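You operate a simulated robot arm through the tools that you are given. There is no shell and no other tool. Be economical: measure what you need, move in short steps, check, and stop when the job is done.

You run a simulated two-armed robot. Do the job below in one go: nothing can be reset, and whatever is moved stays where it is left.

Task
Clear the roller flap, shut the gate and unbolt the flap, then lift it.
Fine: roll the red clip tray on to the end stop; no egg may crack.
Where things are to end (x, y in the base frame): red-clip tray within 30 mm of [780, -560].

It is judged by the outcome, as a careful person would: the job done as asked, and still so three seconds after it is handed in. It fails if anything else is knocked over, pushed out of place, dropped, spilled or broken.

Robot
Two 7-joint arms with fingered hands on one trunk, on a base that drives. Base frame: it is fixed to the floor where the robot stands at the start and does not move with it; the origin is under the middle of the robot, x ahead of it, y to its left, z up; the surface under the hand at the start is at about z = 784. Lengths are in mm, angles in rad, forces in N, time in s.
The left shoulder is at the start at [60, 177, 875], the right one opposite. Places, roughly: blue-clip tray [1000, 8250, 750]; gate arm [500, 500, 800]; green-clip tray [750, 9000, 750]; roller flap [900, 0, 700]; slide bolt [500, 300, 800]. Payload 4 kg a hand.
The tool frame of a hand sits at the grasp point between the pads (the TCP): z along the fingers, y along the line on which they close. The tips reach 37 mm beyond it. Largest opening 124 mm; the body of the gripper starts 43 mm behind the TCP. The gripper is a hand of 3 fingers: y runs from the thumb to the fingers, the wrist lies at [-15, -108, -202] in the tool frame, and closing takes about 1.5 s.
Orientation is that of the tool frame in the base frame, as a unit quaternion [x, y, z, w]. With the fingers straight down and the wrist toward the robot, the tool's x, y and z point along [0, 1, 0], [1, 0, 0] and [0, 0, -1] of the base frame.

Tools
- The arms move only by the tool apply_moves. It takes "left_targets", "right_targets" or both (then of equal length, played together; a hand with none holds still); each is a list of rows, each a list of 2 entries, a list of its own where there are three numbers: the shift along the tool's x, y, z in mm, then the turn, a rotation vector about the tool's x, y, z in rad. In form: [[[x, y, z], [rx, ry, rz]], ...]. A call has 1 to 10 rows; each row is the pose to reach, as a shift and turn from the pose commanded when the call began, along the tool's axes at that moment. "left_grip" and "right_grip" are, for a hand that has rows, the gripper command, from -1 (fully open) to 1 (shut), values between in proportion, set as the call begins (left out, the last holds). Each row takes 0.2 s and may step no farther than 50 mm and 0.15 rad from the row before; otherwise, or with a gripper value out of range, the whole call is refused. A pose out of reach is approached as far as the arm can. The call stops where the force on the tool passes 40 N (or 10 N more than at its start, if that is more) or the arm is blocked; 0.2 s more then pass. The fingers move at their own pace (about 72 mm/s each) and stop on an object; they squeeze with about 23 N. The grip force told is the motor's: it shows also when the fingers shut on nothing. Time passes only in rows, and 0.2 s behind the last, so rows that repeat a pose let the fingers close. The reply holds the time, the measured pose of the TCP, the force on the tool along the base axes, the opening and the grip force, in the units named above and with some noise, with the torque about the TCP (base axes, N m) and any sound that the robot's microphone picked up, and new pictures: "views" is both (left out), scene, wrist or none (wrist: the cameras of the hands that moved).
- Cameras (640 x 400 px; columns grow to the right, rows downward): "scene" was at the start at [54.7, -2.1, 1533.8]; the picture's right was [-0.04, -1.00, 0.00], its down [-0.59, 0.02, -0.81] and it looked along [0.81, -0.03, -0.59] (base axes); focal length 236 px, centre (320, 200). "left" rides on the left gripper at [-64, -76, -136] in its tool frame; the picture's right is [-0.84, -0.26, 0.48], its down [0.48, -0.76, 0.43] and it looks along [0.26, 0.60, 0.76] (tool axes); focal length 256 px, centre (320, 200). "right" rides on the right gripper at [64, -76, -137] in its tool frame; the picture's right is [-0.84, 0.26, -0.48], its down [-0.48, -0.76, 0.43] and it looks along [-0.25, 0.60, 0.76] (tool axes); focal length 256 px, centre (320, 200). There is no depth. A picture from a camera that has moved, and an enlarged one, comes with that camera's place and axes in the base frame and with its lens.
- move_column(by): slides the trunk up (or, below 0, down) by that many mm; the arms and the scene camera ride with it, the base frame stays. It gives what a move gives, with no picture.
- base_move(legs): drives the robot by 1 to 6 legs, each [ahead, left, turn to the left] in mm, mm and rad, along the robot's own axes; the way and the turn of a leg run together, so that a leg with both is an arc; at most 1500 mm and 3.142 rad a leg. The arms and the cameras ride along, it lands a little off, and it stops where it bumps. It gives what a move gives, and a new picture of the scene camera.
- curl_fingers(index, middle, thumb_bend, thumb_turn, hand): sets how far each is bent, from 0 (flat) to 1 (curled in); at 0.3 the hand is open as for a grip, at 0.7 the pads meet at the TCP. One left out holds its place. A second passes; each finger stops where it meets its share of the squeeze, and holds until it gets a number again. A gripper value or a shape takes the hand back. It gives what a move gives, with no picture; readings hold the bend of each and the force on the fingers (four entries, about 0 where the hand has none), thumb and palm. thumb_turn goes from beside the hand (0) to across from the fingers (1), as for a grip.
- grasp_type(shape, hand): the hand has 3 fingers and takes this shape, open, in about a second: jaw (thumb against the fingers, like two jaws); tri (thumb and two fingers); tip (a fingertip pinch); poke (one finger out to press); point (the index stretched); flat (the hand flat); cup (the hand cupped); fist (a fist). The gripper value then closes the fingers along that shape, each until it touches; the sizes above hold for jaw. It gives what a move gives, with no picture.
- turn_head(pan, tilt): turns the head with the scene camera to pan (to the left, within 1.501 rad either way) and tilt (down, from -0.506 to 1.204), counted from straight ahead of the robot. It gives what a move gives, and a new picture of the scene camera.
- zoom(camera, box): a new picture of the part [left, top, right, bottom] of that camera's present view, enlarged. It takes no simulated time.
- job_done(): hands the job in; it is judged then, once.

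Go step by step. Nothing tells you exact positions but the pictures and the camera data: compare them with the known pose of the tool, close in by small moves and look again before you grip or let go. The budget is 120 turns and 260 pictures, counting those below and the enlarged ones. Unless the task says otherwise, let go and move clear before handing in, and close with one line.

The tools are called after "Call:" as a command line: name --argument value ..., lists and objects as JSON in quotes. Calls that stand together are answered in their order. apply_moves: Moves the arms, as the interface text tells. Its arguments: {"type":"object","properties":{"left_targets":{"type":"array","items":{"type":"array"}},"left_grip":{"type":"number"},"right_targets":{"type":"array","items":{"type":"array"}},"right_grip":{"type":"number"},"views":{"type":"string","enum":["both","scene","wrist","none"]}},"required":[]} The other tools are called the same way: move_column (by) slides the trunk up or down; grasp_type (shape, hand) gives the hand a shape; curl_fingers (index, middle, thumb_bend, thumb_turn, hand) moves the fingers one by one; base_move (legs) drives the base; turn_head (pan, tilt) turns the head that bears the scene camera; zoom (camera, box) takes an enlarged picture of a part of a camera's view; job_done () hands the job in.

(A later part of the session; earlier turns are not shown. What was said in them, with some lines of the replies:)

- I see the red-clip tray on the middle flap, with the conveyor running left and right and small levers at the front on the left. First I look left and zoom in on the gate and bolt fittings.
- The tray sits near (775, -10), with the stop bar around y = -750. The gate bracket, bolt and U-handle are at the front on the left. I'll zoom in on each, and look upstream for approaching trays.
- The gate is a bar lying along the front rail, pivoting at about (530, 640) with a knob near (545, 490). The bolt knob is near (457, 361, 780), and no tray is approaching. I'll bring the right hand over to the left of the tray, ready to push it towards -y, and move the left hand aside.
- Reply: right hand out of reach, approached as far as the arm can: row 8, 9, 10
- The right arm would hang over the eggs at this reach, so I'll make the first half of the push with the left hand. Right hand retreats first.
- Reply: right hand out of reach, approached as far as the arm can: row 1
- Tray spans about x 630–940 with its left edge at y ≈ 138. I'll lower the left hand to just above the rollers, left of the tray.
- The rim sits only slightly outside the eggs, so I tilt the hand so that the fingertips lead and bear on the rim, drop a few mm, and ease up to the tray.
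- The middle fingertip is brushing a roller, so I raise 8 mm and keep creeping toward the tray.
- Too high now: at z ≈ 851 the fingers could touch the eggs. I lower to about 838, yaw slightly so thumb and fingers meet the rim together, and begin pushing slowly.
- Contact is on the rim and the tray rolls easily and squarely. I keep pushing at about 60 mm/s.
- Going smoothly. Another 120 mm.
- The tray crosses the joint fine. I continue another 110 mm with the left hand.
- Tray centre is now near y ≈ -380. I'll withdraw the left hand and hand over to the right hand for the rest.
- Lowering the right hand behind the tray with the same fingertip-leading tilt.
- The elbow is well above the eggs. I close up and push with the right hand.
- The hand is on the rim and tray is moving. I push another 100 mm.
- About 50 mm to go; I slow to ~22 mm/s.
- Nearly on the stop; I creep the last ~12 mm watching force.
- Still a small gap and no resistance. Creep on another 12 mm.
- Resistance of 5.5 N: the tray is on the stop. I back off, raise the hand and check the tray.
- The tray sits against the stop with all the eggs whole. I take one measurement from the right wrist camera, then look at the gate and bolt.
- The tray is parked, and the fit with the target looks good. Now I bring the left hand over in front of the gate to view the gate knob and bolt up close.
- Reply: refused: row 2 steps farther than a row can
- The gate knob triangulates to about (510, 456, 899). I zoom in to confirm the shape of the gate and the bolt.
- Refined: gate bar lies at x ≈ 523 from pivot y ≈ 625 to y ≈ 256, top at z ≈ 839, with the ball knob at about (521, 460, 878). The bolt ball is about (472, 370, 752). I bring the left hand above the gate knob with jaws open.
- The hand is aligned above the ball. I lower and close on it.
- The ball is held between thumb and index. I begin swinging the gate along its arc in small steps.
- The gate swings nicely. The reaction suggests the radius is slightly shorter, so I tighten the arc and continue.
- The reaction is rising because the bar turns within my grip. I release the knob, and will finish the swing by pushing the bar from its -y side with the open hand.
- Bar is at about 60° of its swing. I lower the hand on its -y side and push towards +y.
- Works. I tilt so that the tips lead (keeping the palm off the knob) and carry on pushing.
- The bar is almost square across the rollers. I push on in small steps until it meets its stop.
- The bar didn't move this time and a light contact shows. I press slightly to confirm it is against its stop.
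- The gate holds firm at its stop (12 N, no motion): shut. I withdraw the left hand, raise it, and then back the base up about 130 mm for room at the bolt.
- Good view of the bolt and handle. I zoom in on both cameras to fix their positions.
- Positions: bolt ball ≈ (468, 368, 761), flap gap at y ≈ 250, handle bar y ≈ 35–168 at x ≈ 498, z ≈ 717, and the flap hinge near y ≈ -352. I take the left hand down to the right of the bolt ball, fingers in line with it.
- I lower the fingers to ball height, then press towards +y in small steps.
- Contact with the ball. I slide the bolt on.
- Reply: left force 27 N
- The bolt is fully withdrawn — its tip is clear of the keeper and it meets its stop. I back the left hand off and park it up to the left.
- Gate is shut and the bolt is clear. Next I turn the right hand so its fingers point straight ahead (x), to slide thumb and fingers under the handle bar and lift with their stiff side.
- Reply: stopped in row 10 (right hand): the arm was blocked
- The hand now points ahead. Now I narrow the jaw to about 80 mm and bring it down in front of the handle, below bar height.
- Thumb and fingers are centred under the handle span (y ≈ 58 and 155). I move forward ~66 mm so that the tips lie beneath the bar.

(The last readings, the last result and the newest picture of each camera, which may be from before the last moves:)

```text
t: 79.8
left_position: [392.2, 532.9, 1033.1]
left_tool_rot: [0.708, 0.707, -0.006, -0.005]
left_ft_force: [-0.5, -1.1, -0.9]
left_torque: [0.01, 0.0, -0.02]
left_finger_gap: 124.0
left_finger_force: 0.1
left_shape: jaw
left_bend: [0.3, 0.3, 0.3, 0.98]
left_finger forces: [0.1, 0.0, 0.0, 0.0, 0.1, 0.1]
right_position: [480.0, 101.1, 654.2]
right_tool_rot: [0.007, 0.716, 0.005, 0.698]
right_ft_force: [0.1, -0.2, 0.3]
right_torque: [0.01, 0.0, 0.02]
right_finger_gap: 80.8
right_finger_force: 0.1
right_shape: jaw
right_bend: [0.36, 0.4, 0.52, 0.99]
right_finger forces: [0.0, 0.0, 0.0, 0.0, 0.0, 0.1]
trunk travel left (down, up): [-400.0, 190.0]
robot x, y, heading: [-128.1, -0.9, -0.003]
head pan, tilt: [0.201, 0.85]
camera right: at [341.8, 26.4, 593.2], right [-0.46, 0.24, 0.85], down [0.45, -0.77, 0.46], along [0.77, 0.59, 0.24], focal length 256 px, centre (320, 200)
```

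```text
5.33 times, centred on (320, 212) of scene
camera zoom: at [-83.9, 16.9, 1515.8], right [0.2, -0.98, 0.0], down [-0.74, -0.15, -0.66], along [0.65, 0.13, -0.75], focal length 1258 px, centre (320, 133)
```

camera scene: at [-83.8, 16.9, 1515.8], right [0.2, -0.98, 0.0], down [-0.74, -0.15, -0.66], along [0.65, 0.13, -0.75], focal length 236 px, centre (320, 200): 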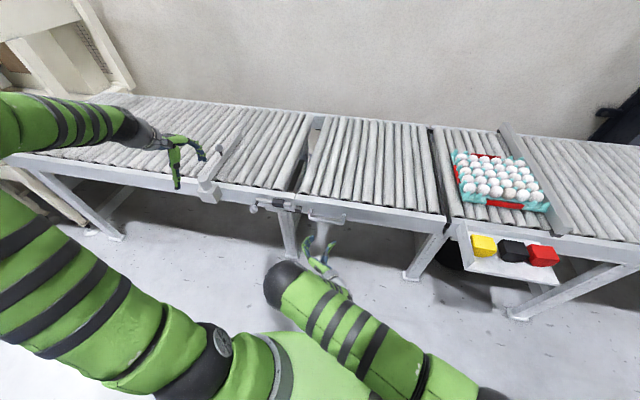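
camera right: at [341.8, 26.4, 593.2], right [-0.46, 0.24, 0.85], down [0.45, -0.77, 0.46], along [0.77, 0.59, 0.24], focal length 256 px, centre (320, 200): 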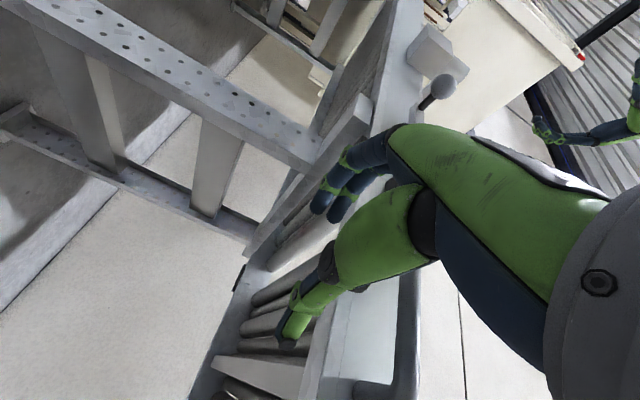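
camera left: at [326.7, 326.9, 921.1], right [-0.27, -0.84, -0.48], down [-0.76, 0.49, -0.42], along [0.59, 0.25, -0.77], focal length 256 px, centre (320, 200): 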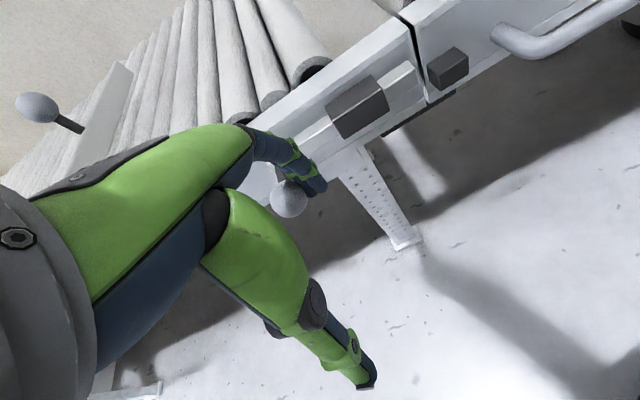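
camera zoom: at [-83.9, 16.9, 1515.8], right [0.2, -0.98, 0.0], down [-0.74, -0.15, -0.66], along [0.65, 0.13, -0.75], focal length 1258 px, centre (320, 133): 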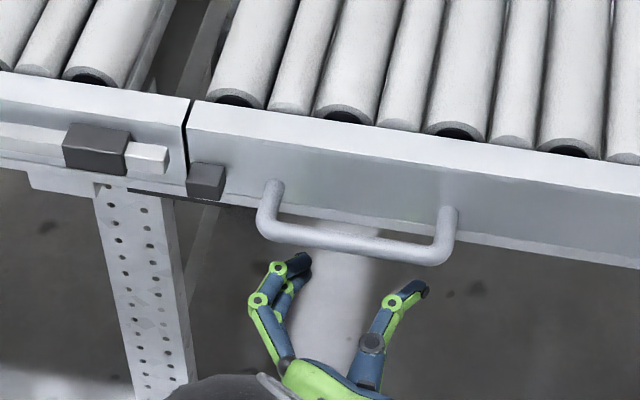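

Tips lie just ~10 mm past the bar; I go 14 mm further in and then raise slowly to touch the bar.

Call:
apply_moves --right_targets '[[[0, 0, 14], [0, 0, 0]], [[-6, 0, 14], [0, 0, 0]], [[-12, 0, 14], [0, 0, 0]], [[-18, 0, 14], [0, 0, 0]], [[-24, 0, 14], [0, 0, 0]], [[-30, 0, 14], [0, 0, 0]], [[-36, 0, 14], [0, 0, 0]]]' --views "wrist"

Call:
zoom --camera "scene" --box '[260, 175, 380, 250]'

```text
t: 81.3
left_position: [391.2, 532.9, 1034.5]
left_tool_rot: [0.707, 0.707, -0.005, -0.005]
left_ft_force: [-0.3, -0.5, 0.0]
left_torque: [0.0, -0.01, 0.02]
left_finger_gap: 124.0
left_finger_force: 0.0
left_shape: jaw
left_bend: [0.3, 0.3, 0.3, 0.98]
left_finger forces: [0.0, 0.1, 0.0, 0.1, 0.0, 0.0]
right_position: [493.8, 101.5, 689.8]
right_tool_rot: [0.007, 0.717, 0.004, 0.697]
right_ft_force: [-0.2, -0.6, 0.7]
right_torque: [-0.03, 0.03, -0.04]
right_finger_gap: 81.0
right_finger_force: 0.0
right_shape: jaw
right_bend: [0.36, 0.4, 0.52, 0.99]
right_finger forces: [0.0, 0.0, 0.0, 0.1, 0.0, 0.0]
trunk travel left (down, up): [-400.0, 190.0]
robot x, y, heading: [-128.7, -1.4, -0.007]
head pan, tilt: [0.201, 0.85]
camera right: at [355.3, 26.0, 627.9], right [-0.46, 0.24, 0.85], down [0.45, -0.77, 0.46], along [0.77, 0.59, 0.24], focal length 256 px, centre (320, 200)
```

right: 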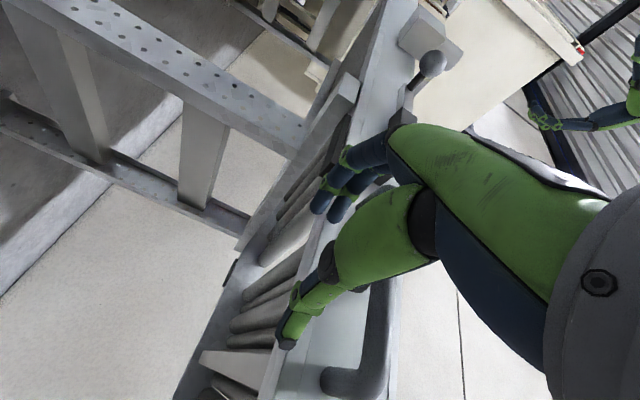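

```text
5.33 times, centred on (320, 212) of scene
camera zoom: at [-84.0, 16.9, 1515.8], right [0.2, -0.98, 0.0], down [-0.74, -0.15, -0.66], along [0.65, 0.13, -0.75], focal length 1258 px, centre (320, 133)
```

zoom: 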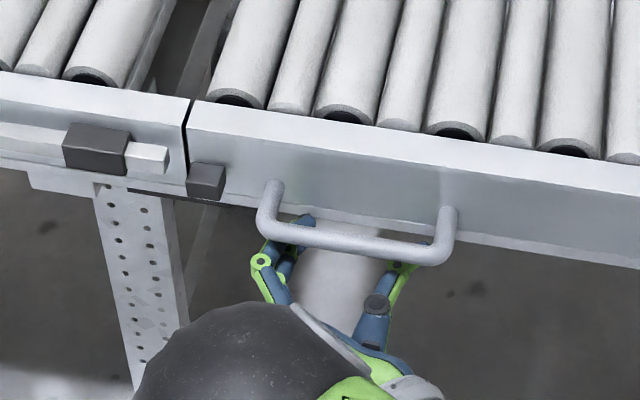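

Fingers are under the bar now, no contact yet. I raise gently until the bar loads the fingers.

Call:
apply_moves --right_targets '[[[-5, 0, 0], [0, 0, 0]], [[-10, 0, 0], [0, 0, 0]], [[-15, 0, 0], [0, 0, 0]], [[-20, 0, 0], [0, 0, 0]], [[-25, 0, 0], [0, 0, 0]]]' --views "wrist"

Call:
zoom --camera "scene" --box '[260, 175, 380, 250]'

```text
t: 82.5
left_position: [392.7, 532.8, 1032.4]
left_tool_rot: [0.708, 0.706, -0.005, -0.006]
left_ft_force: [-0.6, 0.0, 0.1]
left_torque: [-0.01, -0.04, 0.01]
left_finger_gap: 123.9
left_finger_force: 0.0
left_shape: jaw
left_bend: [0.3, 0.3, 0.3, 0.98]
left_finger forces: [0.0, 0.0, 0.1, 0.1, 0.0, 0.0]
right_position: [495.6, 100.1, 713.9]
right_tool_rot: [0.006, 0.718, 0.003, 0.696]
right_ft_force: [1.1, -0.3, -13.3]
right_torque: [-0.92, -0.06, -0.05]
right_finger_gap: 80.8
right_finger_force: 0.0
right_shape: jaw
right_bend: [0.37, 0.4, 0.52, 0.99]
right_finger forces: [0.0, 13.9, 0.0, 0.0, 0.0, 0.1]
trunk travel left (down, up): [-400.0, 190.0]
robot x, y, heading: [-128.6, -1.1, -0.003]
head pan, tilt: [0.201, 0.85]
camera right: at [356.2, 26.1, 652.2], right [-0.46, 0.25, 0.86], down [0.45, -0.77, 0.46], along [0.77, 0.59, 0.24], focal length 256 px, centre (320, 200)
```

right: 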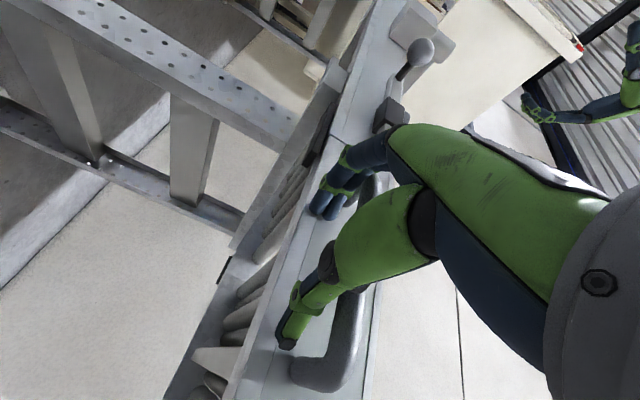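

```text
5.33 times, centred on (320, 212) of scene
camera zoom: at [-83.0, 17.2, 1515.5], right [0.2, -0.98, 0.0], down [-0.74, -0.15, -0.66], along [0.65, 0.13, -0.75], focal length 1258 px, centre (320, 133)
```

zoom: 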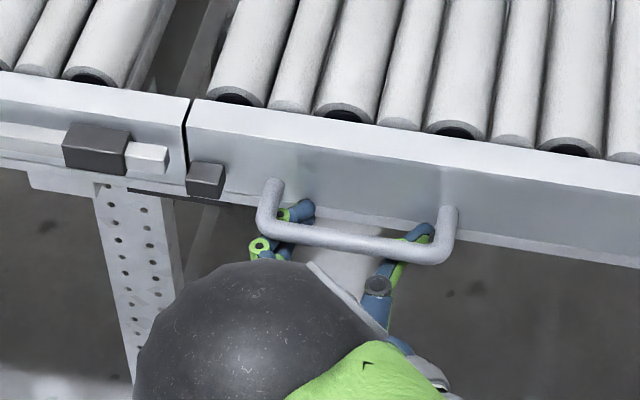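

The bar carries 13 N and the fingers are seated. I begin lifting along the hinge arc, rolling the hand with the flap.

Call:
apply_moves --right_targets '[[[-11, 1.2, 0], [0, 0, 0.025]], [[-22.7, 2.5, 0], [0, 0, 0.05]], [[-34, 3.2, 0], [0, 0, 0.075]], [[-45.4, 3.8, 0], [0, 0, 0.1]], [[-56.8, 4, 0], [0, 0, 0.125]], [[-68.2, 4, 0], [0, 0, 0.15]]]' --views "both"

Call:
zoom --camera "scene" --box '[220, 150, 460, 300]'

```text
t: 84.0
left_position: [391.9, 534.0, 1034.9]
left_tool_rot: [0.708, 0.706, -0.005, -0.005]
left_ft_force: [-0.7, -0.1, 0.5]
left_torque: [-0.01, -0.02, 0.03]
left_finger_gap: 124.0
left_finger_force: 0.1
left_shape: jaw
left_bend: [0.3, 0.3, 0.3, 0.98]
left_finger forces: [0.0, 0.0, 0.0, 0.0, 0.1, 0.1]
right_position: [495.8, 103.5, 783.5]
right_tool_rot: [0.061, 0.714, 0.058, 0.696]
right_ft_force: [-4.8, -2.0, -9.5]
right_torque: [-0.59, -0.13, 0.32]
right_finger_gap: 80.1
right_finger_force: 0.2
right_shape: jaw
right_bend: [0.37, 0.4, 0.52, 0.99]
right_finger forces: [0.0, 9.4, 0.0, 0.0, 0.0, 0.0]
trunk travel left (down, up): [-400.0, 190.0]
robot x, y, heading: [-132.1, -2.2, -0.003]
head pan, tilt: [0.201, 0.85]
camera scene: at [-83.9, 16.8, 1515.8], right [0.2, -0.98, 0.0], down [-0.74, -0.15, -0.66], along [0.65, 0.13, -0.75], focal length 236 px, centre (320, 200)
camera right: at [357.0, 40.3, 710.2], right [-0.46, 0.11, 0.88], down [0.44, -0.83, 0.34], along [0.77, 0.54, 0.33], focal length 256 px, centre (320, 200)
```

scene: 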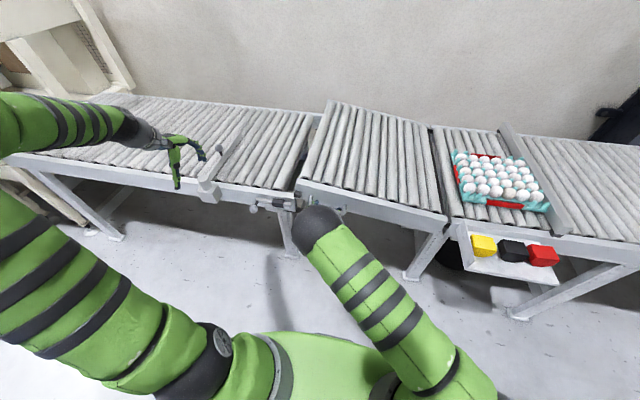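
right: 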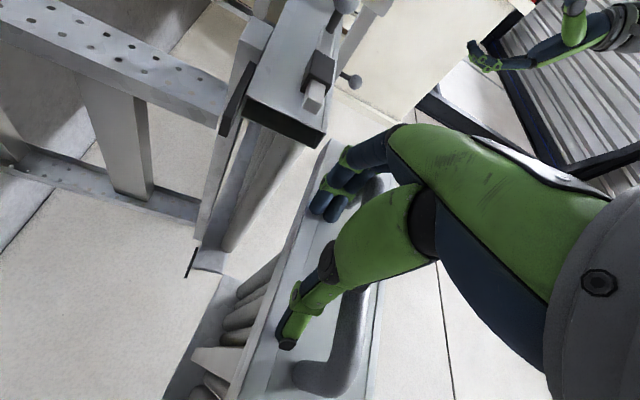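

```text
2.67 times, centred on (340, 225) of scene
camera zoom: at [-83.9, 16.8, 1515.8], right [0.2, -0.98, 0.0], down [-0.74, -0.15, -0.66], along [0.65, 0.13, -0.75], focal length 629 px, centre (267, 133)
```

zoom: 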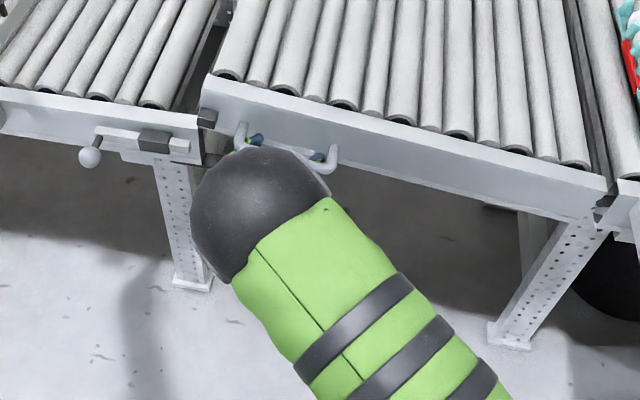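

The flap rises smoothly with about 10 N. I continue another 0.35 rad.

Call:
apply_moves --right_targets '[[[-15.9, 1.9, 0], [0, 0, 0.035]], [[-31.8, 3.2, 0], [0, 0, 0.07]], [[-47.7, 3.9, 0], [0, 0, 0.105]], [[-63.7, 4.1, 0], [0, 0, 0.14]], [[-79.6, 3.7, 0], [0, 0, 0.175]], [[-95.6, 2.8, 0], [0, 0, 0.21]], [[-111.5, 1.3, 0], [0, 0, 0.245]], [[-127.3, -0.7, 0], [0, 0, 0.28]], [[-143, -3.3, 0], [0, 0, 0.315]], [[-158.7, -6.5, 0], [0, 0, 0.35]]]' --views "both"

```text
t: 86.2
left_position: [389.9, 534.0, 1035.1]
left_tool_rot: [0.707, 0.707, -0.004, -0.005]
left_ft_force: [-0.3, -0.1, 0.0]
left_torque: [0.02, -0.02, 0.0]
left_finger_gap: 124.0
left_finger_force: 0.1
left_shape: jaw
left_bend: [0.3, 0.3, 0.3, 0.98]
left_finger forces: [0.1, 0.0, 0.1, 0.1, 0.1, 0.0]
right_position: [498.7, 69.2, 942.1]
right_tool_rot: [0.185, 0.691, 0.179, 0.676]
right_ft_force: [-29.2, -1.4, -2.5]
right_torque: [-0.16, -0.88, 1.18]
right_finger_gap: 79.2
right_finger_force: 0.1
right_shape: jaw
right_bend: [0.35, 0.4, 0.52, 0.99]
right_finger forces: [18.5, 15.8, 0.0, 0.0, 0.0, 0.1]
trunk travel left (down, up): [-400.0, 190.0]
robot x, y, heading: [-127.6, 0.7, -0.007]
head pan, tilt: [0.201, 0.85]
camera scene: at [-87.1, 16.5, 1516.0], right [0.2, -0.98, 0.0], down [-0.74, -0.15, -0.66], along [0.65, 0.13, -0.75], focal length 236 px, centre (320, 200)
camera right: at [359.2, 36.6, 850.4], right [-0.46, -0.19, 0.86], down [0.43, -0.9, 0.03], along [0.77, 0.39, 0.5], focal length 256 px, centre (320, 200)
```

scene: 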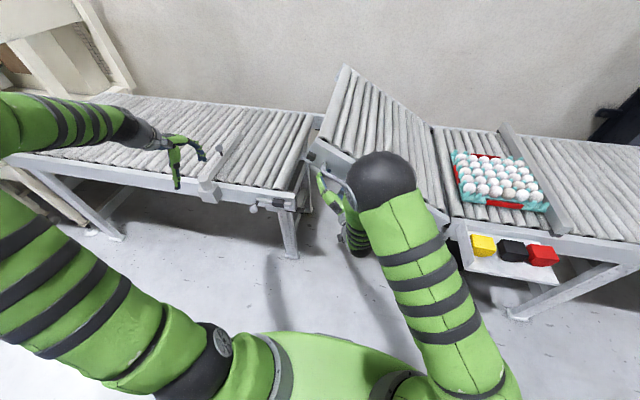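
right: 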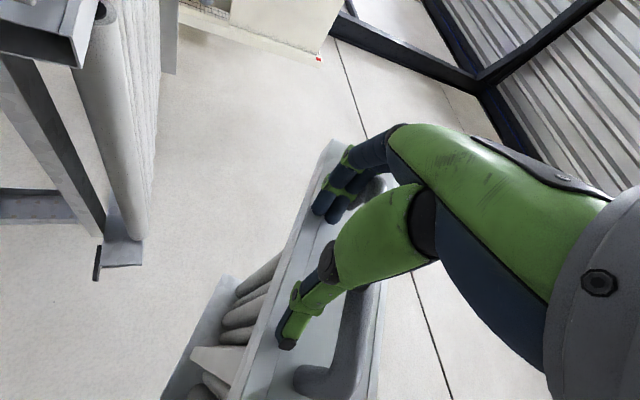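

The fingertips press against the flap face (29 N in x), so I draw back ~8 mm along the fingers before going on.

Call:
apply_moves --right_targets '[[[0, 0, -4], [0, 0, 0]], [[0, 0, -8], [0, 0, 0]], [[0, 0, -9], [0, 0, 0]]]' --views "none"

Call:
zoom --camera "right" --box '[200, 120, 440, 400]'

```text
t: 87.0
left_position: [391.6, 533.2, 1034.4]
left_tool_rot: [0.708, 0.706, -0.006, -0.005]
left_ft_force: [-0.1, 0.6, 0.1]
left_torque: [-0.02, -0.01, 0.01]
left_finger_gap: 124.1
left_finger_force: 0.0
left_shape: jaw
left_bend: [0.3, 0.3, 0.3, 0.98]
left_finger forces: [0.0, 0.1, 0.0, 0.0, 0.0, 0.0]
right_position: [492.3, 70.2, 938.2]
right_tool_rot: [0.184, 0.693, 0.177, 0.674]
right_ft_force: [2.6, 1.0, -2.8]
right_torque: [-0.24, 0.1, -0.16]
right_finger_gap: 80.5
right_finger_force: 0.1
right_shape: jaw
right_bend: [0.36, 0.4, 0.52, 0.99]
right_finger forces: [0.0, 3.6, 0.0, 0.0, 0.0, 0.1]
trunk travel left (down, up): [-400.0, 190.0]
robot x, y, heading: [-126.3, 1.8, -0.001]
head pan, tilt: [0.201, 0.85]
```

```text
1.43 times, centred on (320, 260) of right
camera zoom: at [353.0, 35.8, 848.1], right [-0.46, -0.19, 0.87], down [0.43, -0.9, 0.03], along [0.78, 0.39, 0.5], focal length 366 px, centre (320, 114)
```

zoom: 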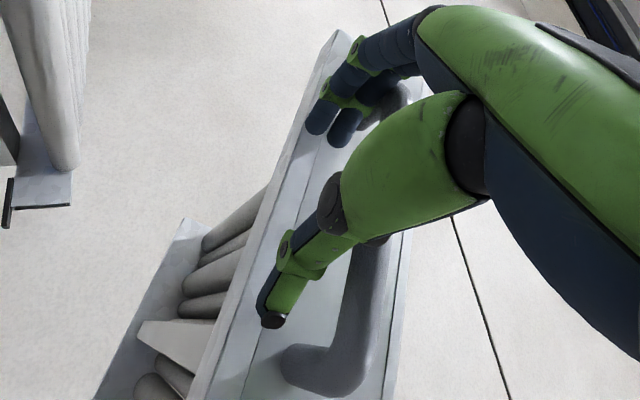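

The load is light now (~3 N). Continue lifting, with a small correction to hold x.

Call:
apply_moves --right_targets '[[[-15.9, 1.9, -0.4], [0, 0, 0.035]], [[-31.8, 3.2, -0.8], [0, 0, 0.07]], [[-47.7, 3.9, -1.2], [0, 0, 0.105]], [[-63.7, 4.1, -1.6], [0, 0, 0.14]], [[-79.6, 3.7, -2], [0, 0, 0.175]], [[-95.6, 2.8, -2.4], [0, 0, 0.21]], [[-111.5, 1.3, -2.8], [0, 0, 0.245]], [[-127.3, -0.7, -3.2], [0, 0, 0.28]], [[-143, -3.3, -3.6], [0, 0, 0.315]], [[-158.7, -6.5, -4], [0, 0, 0.35]]]' --views "both"

```text
t: 89.2
left_position: [391.6, 533.2, 1034.0]
left_tool_rot: [0.708, 0.706, -0.005, -0.005]
left_ft_force: [-0.3, -0.7, 0.5]
left_torque: [-0.02, -0.02, 0.0]
left_finger_gap: 124.1
left_finger_force: 0.0
left_shape: jaw
left_bend: [0.3, 0.3, 0.3, 0.98]
left_finger forces: [0.0, 0.0, 0.1, 0.1, 0.1, 0.1]
right_position: [491.5, -13.0, 1074.5]
right_tool_rot: [0.302, 0.649, 0.292, 0.634]
right_ft_force: [-0.5, -0.4, -0.1]
right_torque: [-0.02, -0.02, -0.01]
right_finger_gap: 80.7
right_finger_force: 0.1
right_shape: jaw
right_bend: [0.36, 0.4, 0.52, 0.99]
right_finger forces: [0.0, 0.0, 0.0, 0.0, 0.0, 0.0]
trunk travel left (down, up): [-400.0, 190.0]
robot x, y, heading: [-126.0, 0.4, -0.0]
head pan, tilt: [0.201, 0.85]
camera scene: at [-84.2, 16.5, 1515.9], right [0.2, -0.98, 0.0], down [-0.74, -0.15, -0.66], along [0.65, 0.13, -0.75], focal length 236 px, centre (320, 200)
camera right: at [352.0, -14.0, 978.0], right [-0.47, -0.47, 0.75], down [0.43, -0.86, -0.28], along [0.78, 0.19, 0.6], focal length 256 px, centre (320, 200)
```

scene: 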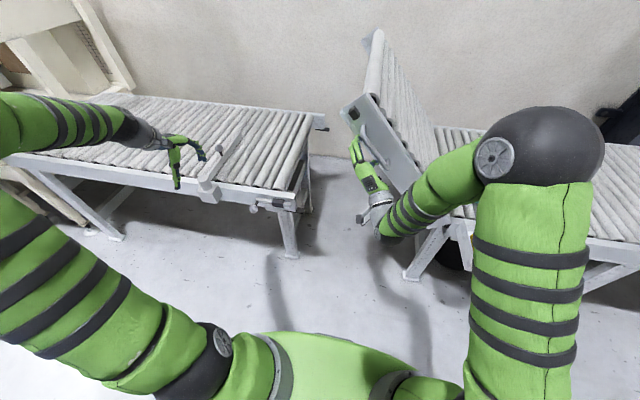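
right: 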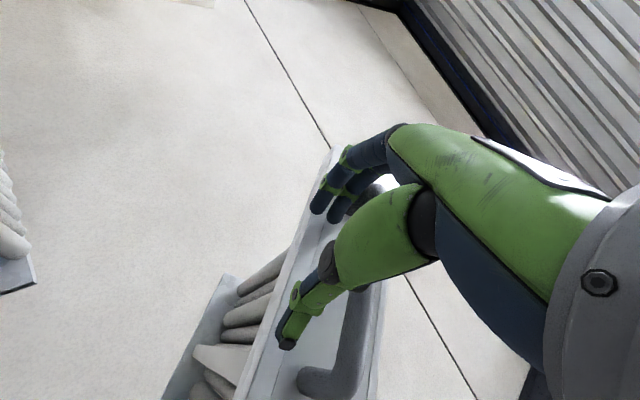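

The flap is at about 50° and very light now. I continue another 0.35 rad.

Call:
apply_moves --right_targets '[[[-15.9, 1.9, -0.4], [0, 0, 0.035]], [[-31.8, 3.2, -0.8], [0, 0, 0.07]], [[-47.7, 3.9, -1.2], [0, 0, 0.105]], [[-63.7, 4.1, -1.6], [0, 0, 0.14]], [[-79.6, 3.7, -2], [0, 0, 0.175]], [[-95.6, 2.8, -2.4], [0, 0, 0.21]], [[-111.5, 1.3, -2.8], [0, 0, 0.245]], [[-127.3, -0.7, -3.2], [0, 0, 0.28]], [[-143, -3.3, -3.6], [0, 0, 0.315]], [[-158.7, -6.5, -4], [0, 0, 0.35]]]' --views "both"

```text
t: 91.3
left_position: [391.2, 532.5, 1034.0]
left_tool_rot: [0.708, 0.706, -0.007, -0.005]
left_ft_force: [0.4, -0.6, -0.1]
left_torque: [-0.02, 0.02, 0.0]
left_finger_gap: 123.9
left_finger_force: 0.0
left_shape: jaw
left_bend: [0.3, 0.3, 0.3, 0.98]
left_finger forces: [0.0, 0.0, 0.0, 0.1, 0.1, 0.0]
right_position: [490.2, -137.9, 1171.7]
right_tool_rot: [0.41, 0.588, 0.398, 0.572]
right_ft_force: [0.3, -0.1, 0.6]
right_torque: [0.01, -0.01, -0.04]
right_finger_gap: 80.5
right_finger_force: 0.0
right_shape: jaw
right_bend: [0.36, 0.4, 0.52, 0.99]
right_finger forces: [0.0, 0.0, 0.0, 0.1, 0.0, 0.0]
trunk travel left (down, up): [-400.0, 190.0]
robot x, y, heading: [-130.8, 2.5, -0.004]
head pan, tilt: [0.201, 0.85]
camera scene: at [-84.1, 16.6, 1515.8], right [0.2, -0.98, 0.0], down [-0.74, -0.15, -0.66], along [0.65, 0.13, -0.75], focal length 236 px, centre (320, 200)
camera right: at [350.0, -105.0, 1081.1], right [-0.47, -0.7, 0.54], down [0.42, -0.72, -0.56], along [0.78, -0.03, 0.63], focal length 256 px, centre (320, 200)
```

scene: 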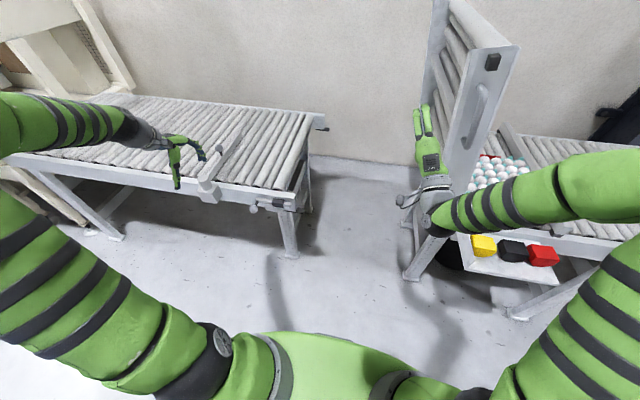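
right: 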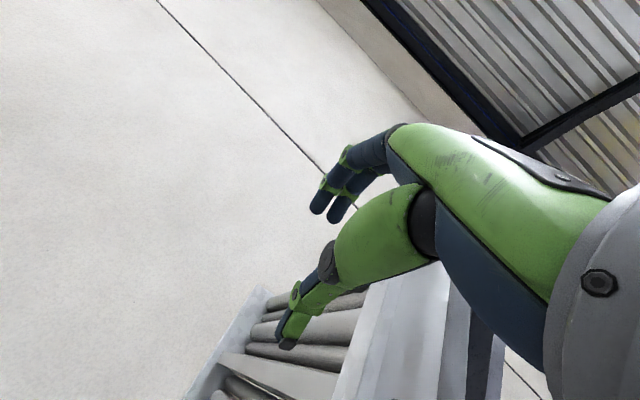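

The flap has swung up by itself to upright and is no longer touching my hand. I draw the hand straight back and check that it stays.

Call:
apply_moves --right_targets '[[[0, 0, -30], [0, 0, 0]], [[0, 0, -60], [0, 0, 0]], [[0, 0, -90], [0, 0, 0]], [[0, 0, -110], [0, 0, 0]], [[0, 0, -110], [0, 0, 0]]]' --views "scene"

Call:
turn_head --pan -0.4 --tilt 0.6

Call:
zoom --camera "scene" --box '[160, 60, 480, 260]'

```text
t: 92.5
left_position: [391.7, 533.6, 1034.5]
left_tool_rot: [0.707, 0.707, -0.005, -0.005]
left_ft_force: [-0.9, 0.0, -0.5]
left_torque: [-0.01, 0.03, 0.01]
left_finger_gap: 124.2
left_finger_force: 0.1
left_shape: jaw
left_bend: [0.3, 0.3, 0.3, 0.98]
left_finger forces: [0.1, 0.0, 0.1, 0.1, 0.0, 0.0]
right_position: [422.5, -131.9, 1183.3]
right_tool_rot: [0.41, 0.588, 0.398, 0.573]
right_ft_force: [-0.1, 0.2, 1.6]
right_torque: [0.03, -0.02, -0.03]
right_finger_gap: 80.7
right_finger_force: 0.2
right_shape: jaw
right_bend: [0.36, 0.4, 0.52, 0.99]
right_finger forces: [0.0, 0.0, 0.0, 0.0, 0.0, 0.1]
right hand out of reach, approached as far as the arm can: row 3, 4, 5
trunk travel left (down, up): [-400.0, 190.0]
robot x, y, heading: [-131.6, 0.8, 0.0]
head pan, tilt: [0.201, 0.85]
camera scene: at [-83.8, 16.8, 1515.8], right [0.2, -0.98, 0.0], down [-0.74, -0.15, -0.66], along [0.65, 0.13, -0.75], focal length 236 px, centre (320, 200)
```

scene: 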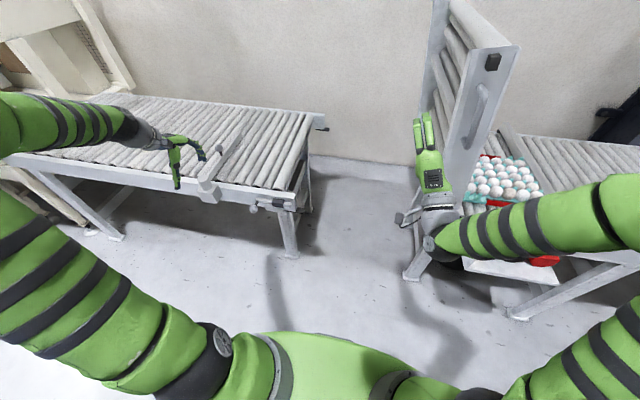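

```text
t: 93.5
left_position: [391.7, 533.5, 1034.4]
left_tool_rot: [0.708, 0.706, -0.006, -0.005]
left_ft_force: [-0.9, 0.2, 0.1]
left_torque: [0.0, 0.01, -0.03]
left_finger_gap: 123.8
left_finger_force: 0.1
left_shape: jaw
left_bend: [0.3, 0.3, 0.3, 0.98]
left_finger forces: [0.1, 0.0, 0.0, 0.0, 0.0, 0.1]
right_position: [423.3, -132.2, 1183.1]
right_tool_rot: [0.41, 0.588, 0.397, 0.573]
right_ft_force: [-0.2, 0.1, -0.1]
right_torque: [0.05, 0.01, -0.02]
right_finger_gap: 80.5
right_finger_force: 0.0
right_shape: jaw
right_bend: [0.36, 0.4, 0.52, 0.99]
right_finger forces: [0.1, 0.1, 0.0, 0.0, 0.0, 0.1]
trunk travel left (down, up): [-400.0, 190.0]
robot x, y, heading: [-126.4, -0.7, -0.003]
head pan, tilt: [-0.4, 0.6]
camera scene: at [-79.3, -33.1, 1536.6], right [-0.39, -0.92, 0.0], down [-0.52, 0.22, -0.82], along [0.76, -0.32, -0.57], focal length 236 px, centre (320, 200)
```

scene: 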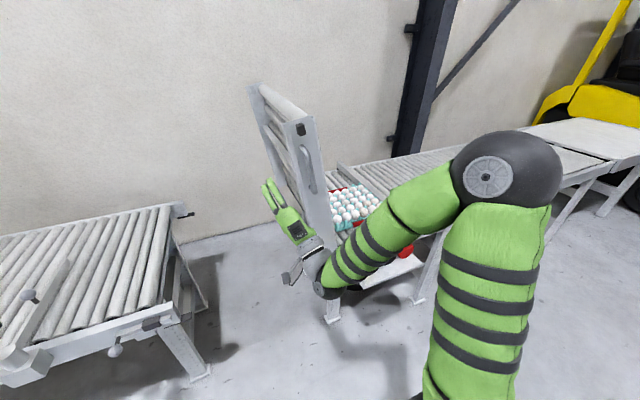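

```text
2.00 times, centred on (320, 160) of scene
camera zoom: at [-79.3, -33.1, 1536.6], right [-0.39, -0.92, 0.0], down [-0.52, 0.22, -0.82], along [0.76, -0.32, -0.57], focal length 472 px, centre (320, 280)
```

zoom: 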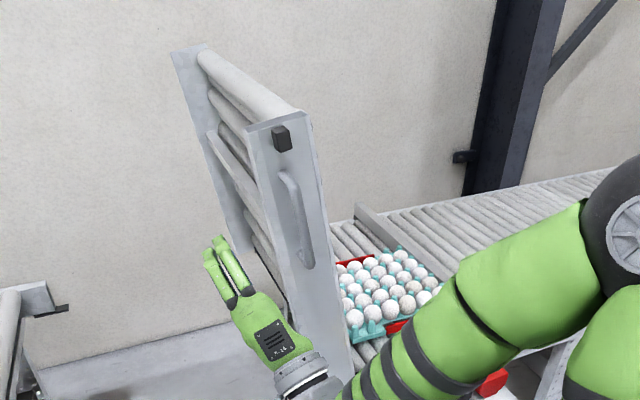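

The flap stands upright on its own and the tray is untouched. I reverse the base to get both arms clear and make a last check.

Call:
base_move --legs '[[-250, 0, 0]]'

Call:
turn_head --pan -0.15 --tilt 0.5

Call:
zoom --camera "scene" --box '[140, 90, 460, 290]'

```text
t: 95.4
left_position: [139.0, 535.4, 1034.2]
left_tool_rot: [0.706, 0.708, -0.005, -0.004]
left_ft_force: [0.3, -0.6, 0.3]
left_torque: [0.0, -0.01, 0.01]
left_finger_gap: 124.1
left_finger_force: 0.0
left_shape: jaw
left_bend: [0.3, 0.3, 0.3, 0.98]
left_finger forces: [0.0, 0.0, 0.1, 0.1, 0.0, 0.0]
right_position: [173.3, -129.9, 1182.1]
right_tool_rot: [0.409, 0.588, 0.399, 0.572]
right_ft_force: [0.9, 0.7, 0.0]
right_torque: [0.01, 0.01, 0.01]
right_finger_gap: 80.6
right_finger_force: 0.0
right_shape: jaw
right_bend: [0.36, 0.4, 0.52, 0.99]
right_finger forces: [0.0, 0.1, 0.0, 0.0, 0.0, 0.0]
trunk travel left (down, up): [-400.0, 190.0]
robot x, y, heading: [-377.5, 2.0, 0.002]
head pan, tilt: [-0.4, 0.6]
camera scene: at [-329.8, -33.1, 1536.7], right [-0.39, -0.92, 0.0], down [-0.52, 0.22, -0.83], along [0.76, -0.32, -0.56], focal length 236 px, centre (320, 200)
```

scene: 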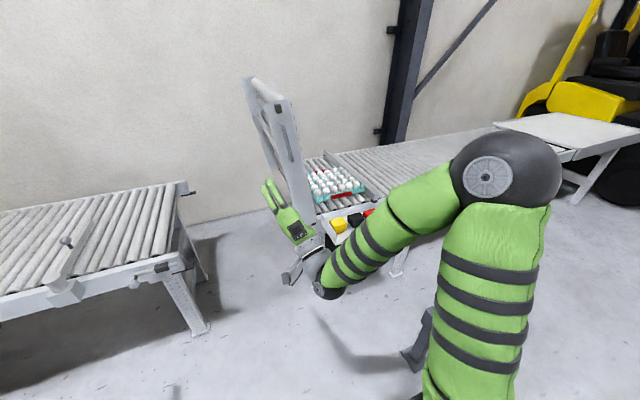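

```text
t: 96.1
left_position: [138.6, 535.9, 1033.7]
left_tool_rot: [0.706, 0.708, -0.005, -0.007]
left_ft_force: [0.4, 0.2, 0.7]
left_torque: [0.01, 0.02, 0.02]
left_finger_gap: 124.0
left_finger_force: 0.0
left_shape: jaw
left_bend: [0.3, 0.3, 0.3, 0.98]
left_finger forces: [0.1, 0.0, 0.0, 0.0, 0.1, 0.0]
right_position: [174.1, -129.6, 1182.2]
right_tool_rot: [0.408, 0.589, 0.399, 0.572]
right_ft_force: [-0.7, 0.7, 0.0]
right_torque: [0.01, 0.04, 0.06]
right_finger_gap: 80.6
right_finger_force: 0.0
right_shape: jaw
right_bend: [0.36, 0.4, 0.52, 0.99]
right_finger forces: [0.0, 0.0, 0.0, 0.0, 0.0, 0.0]
trunk travel left (down, up): [-400.0, 190.0]
robot x, y, heading: [-378.1, -1.9, 0.0]
head pan, tilt: [-0.15, 0.499]
camera scene: at [-320.5, -12.3, 1545.7], right [-0.15, -0.99, 0.0], down [-0.47, 0.07, -0.88], along [0.87, -0.13, -0.48], focal length 236 px, centre (320, 200)
```

scene: 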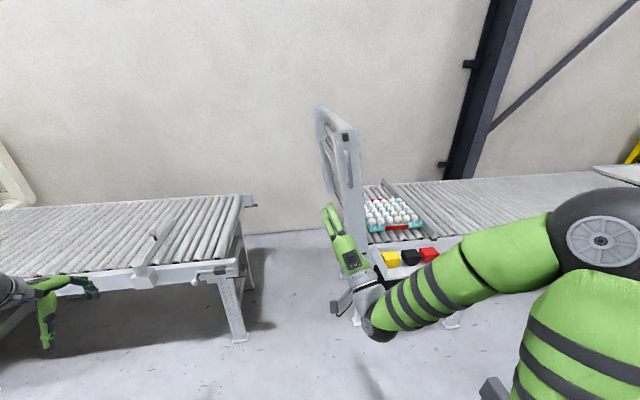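

```text
2.00 times, centred on (300, 190) of scene
camera zoom: at [-320.5, -12.3, 1545.7], right [-0.15, -0.99, 0.0], down [-0.47, 0.07, -0.88], along [0.87, -0.13, -0.48], focal length 472 px, centre (360, 220)
```

zoom: 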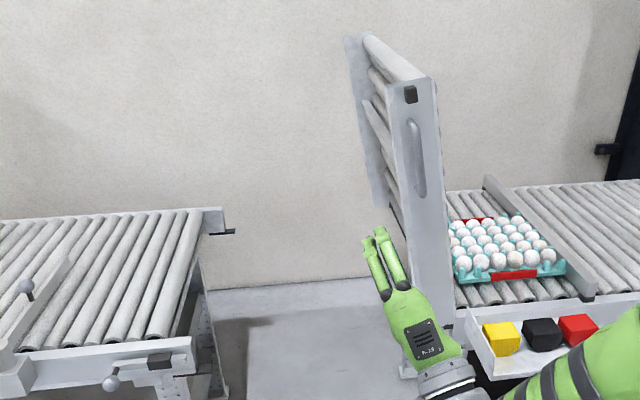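

Everything checks out: the flap stands up unaided, the gate is across, the bolt is out and the tray rests at the stop with all its eggs whole. Handing in.

Call:
job_done

```text
The job is handed in.
```

The job is done and handed in. The red-clip tray is on the end stop with no egg cracked. The gate is shut, the bolt is drawn, and the flap is up and stays up without being held. From the pictures I put the tray's centre within about 30 mm of the target, at roughly (785, -565), give or take 15 mm.
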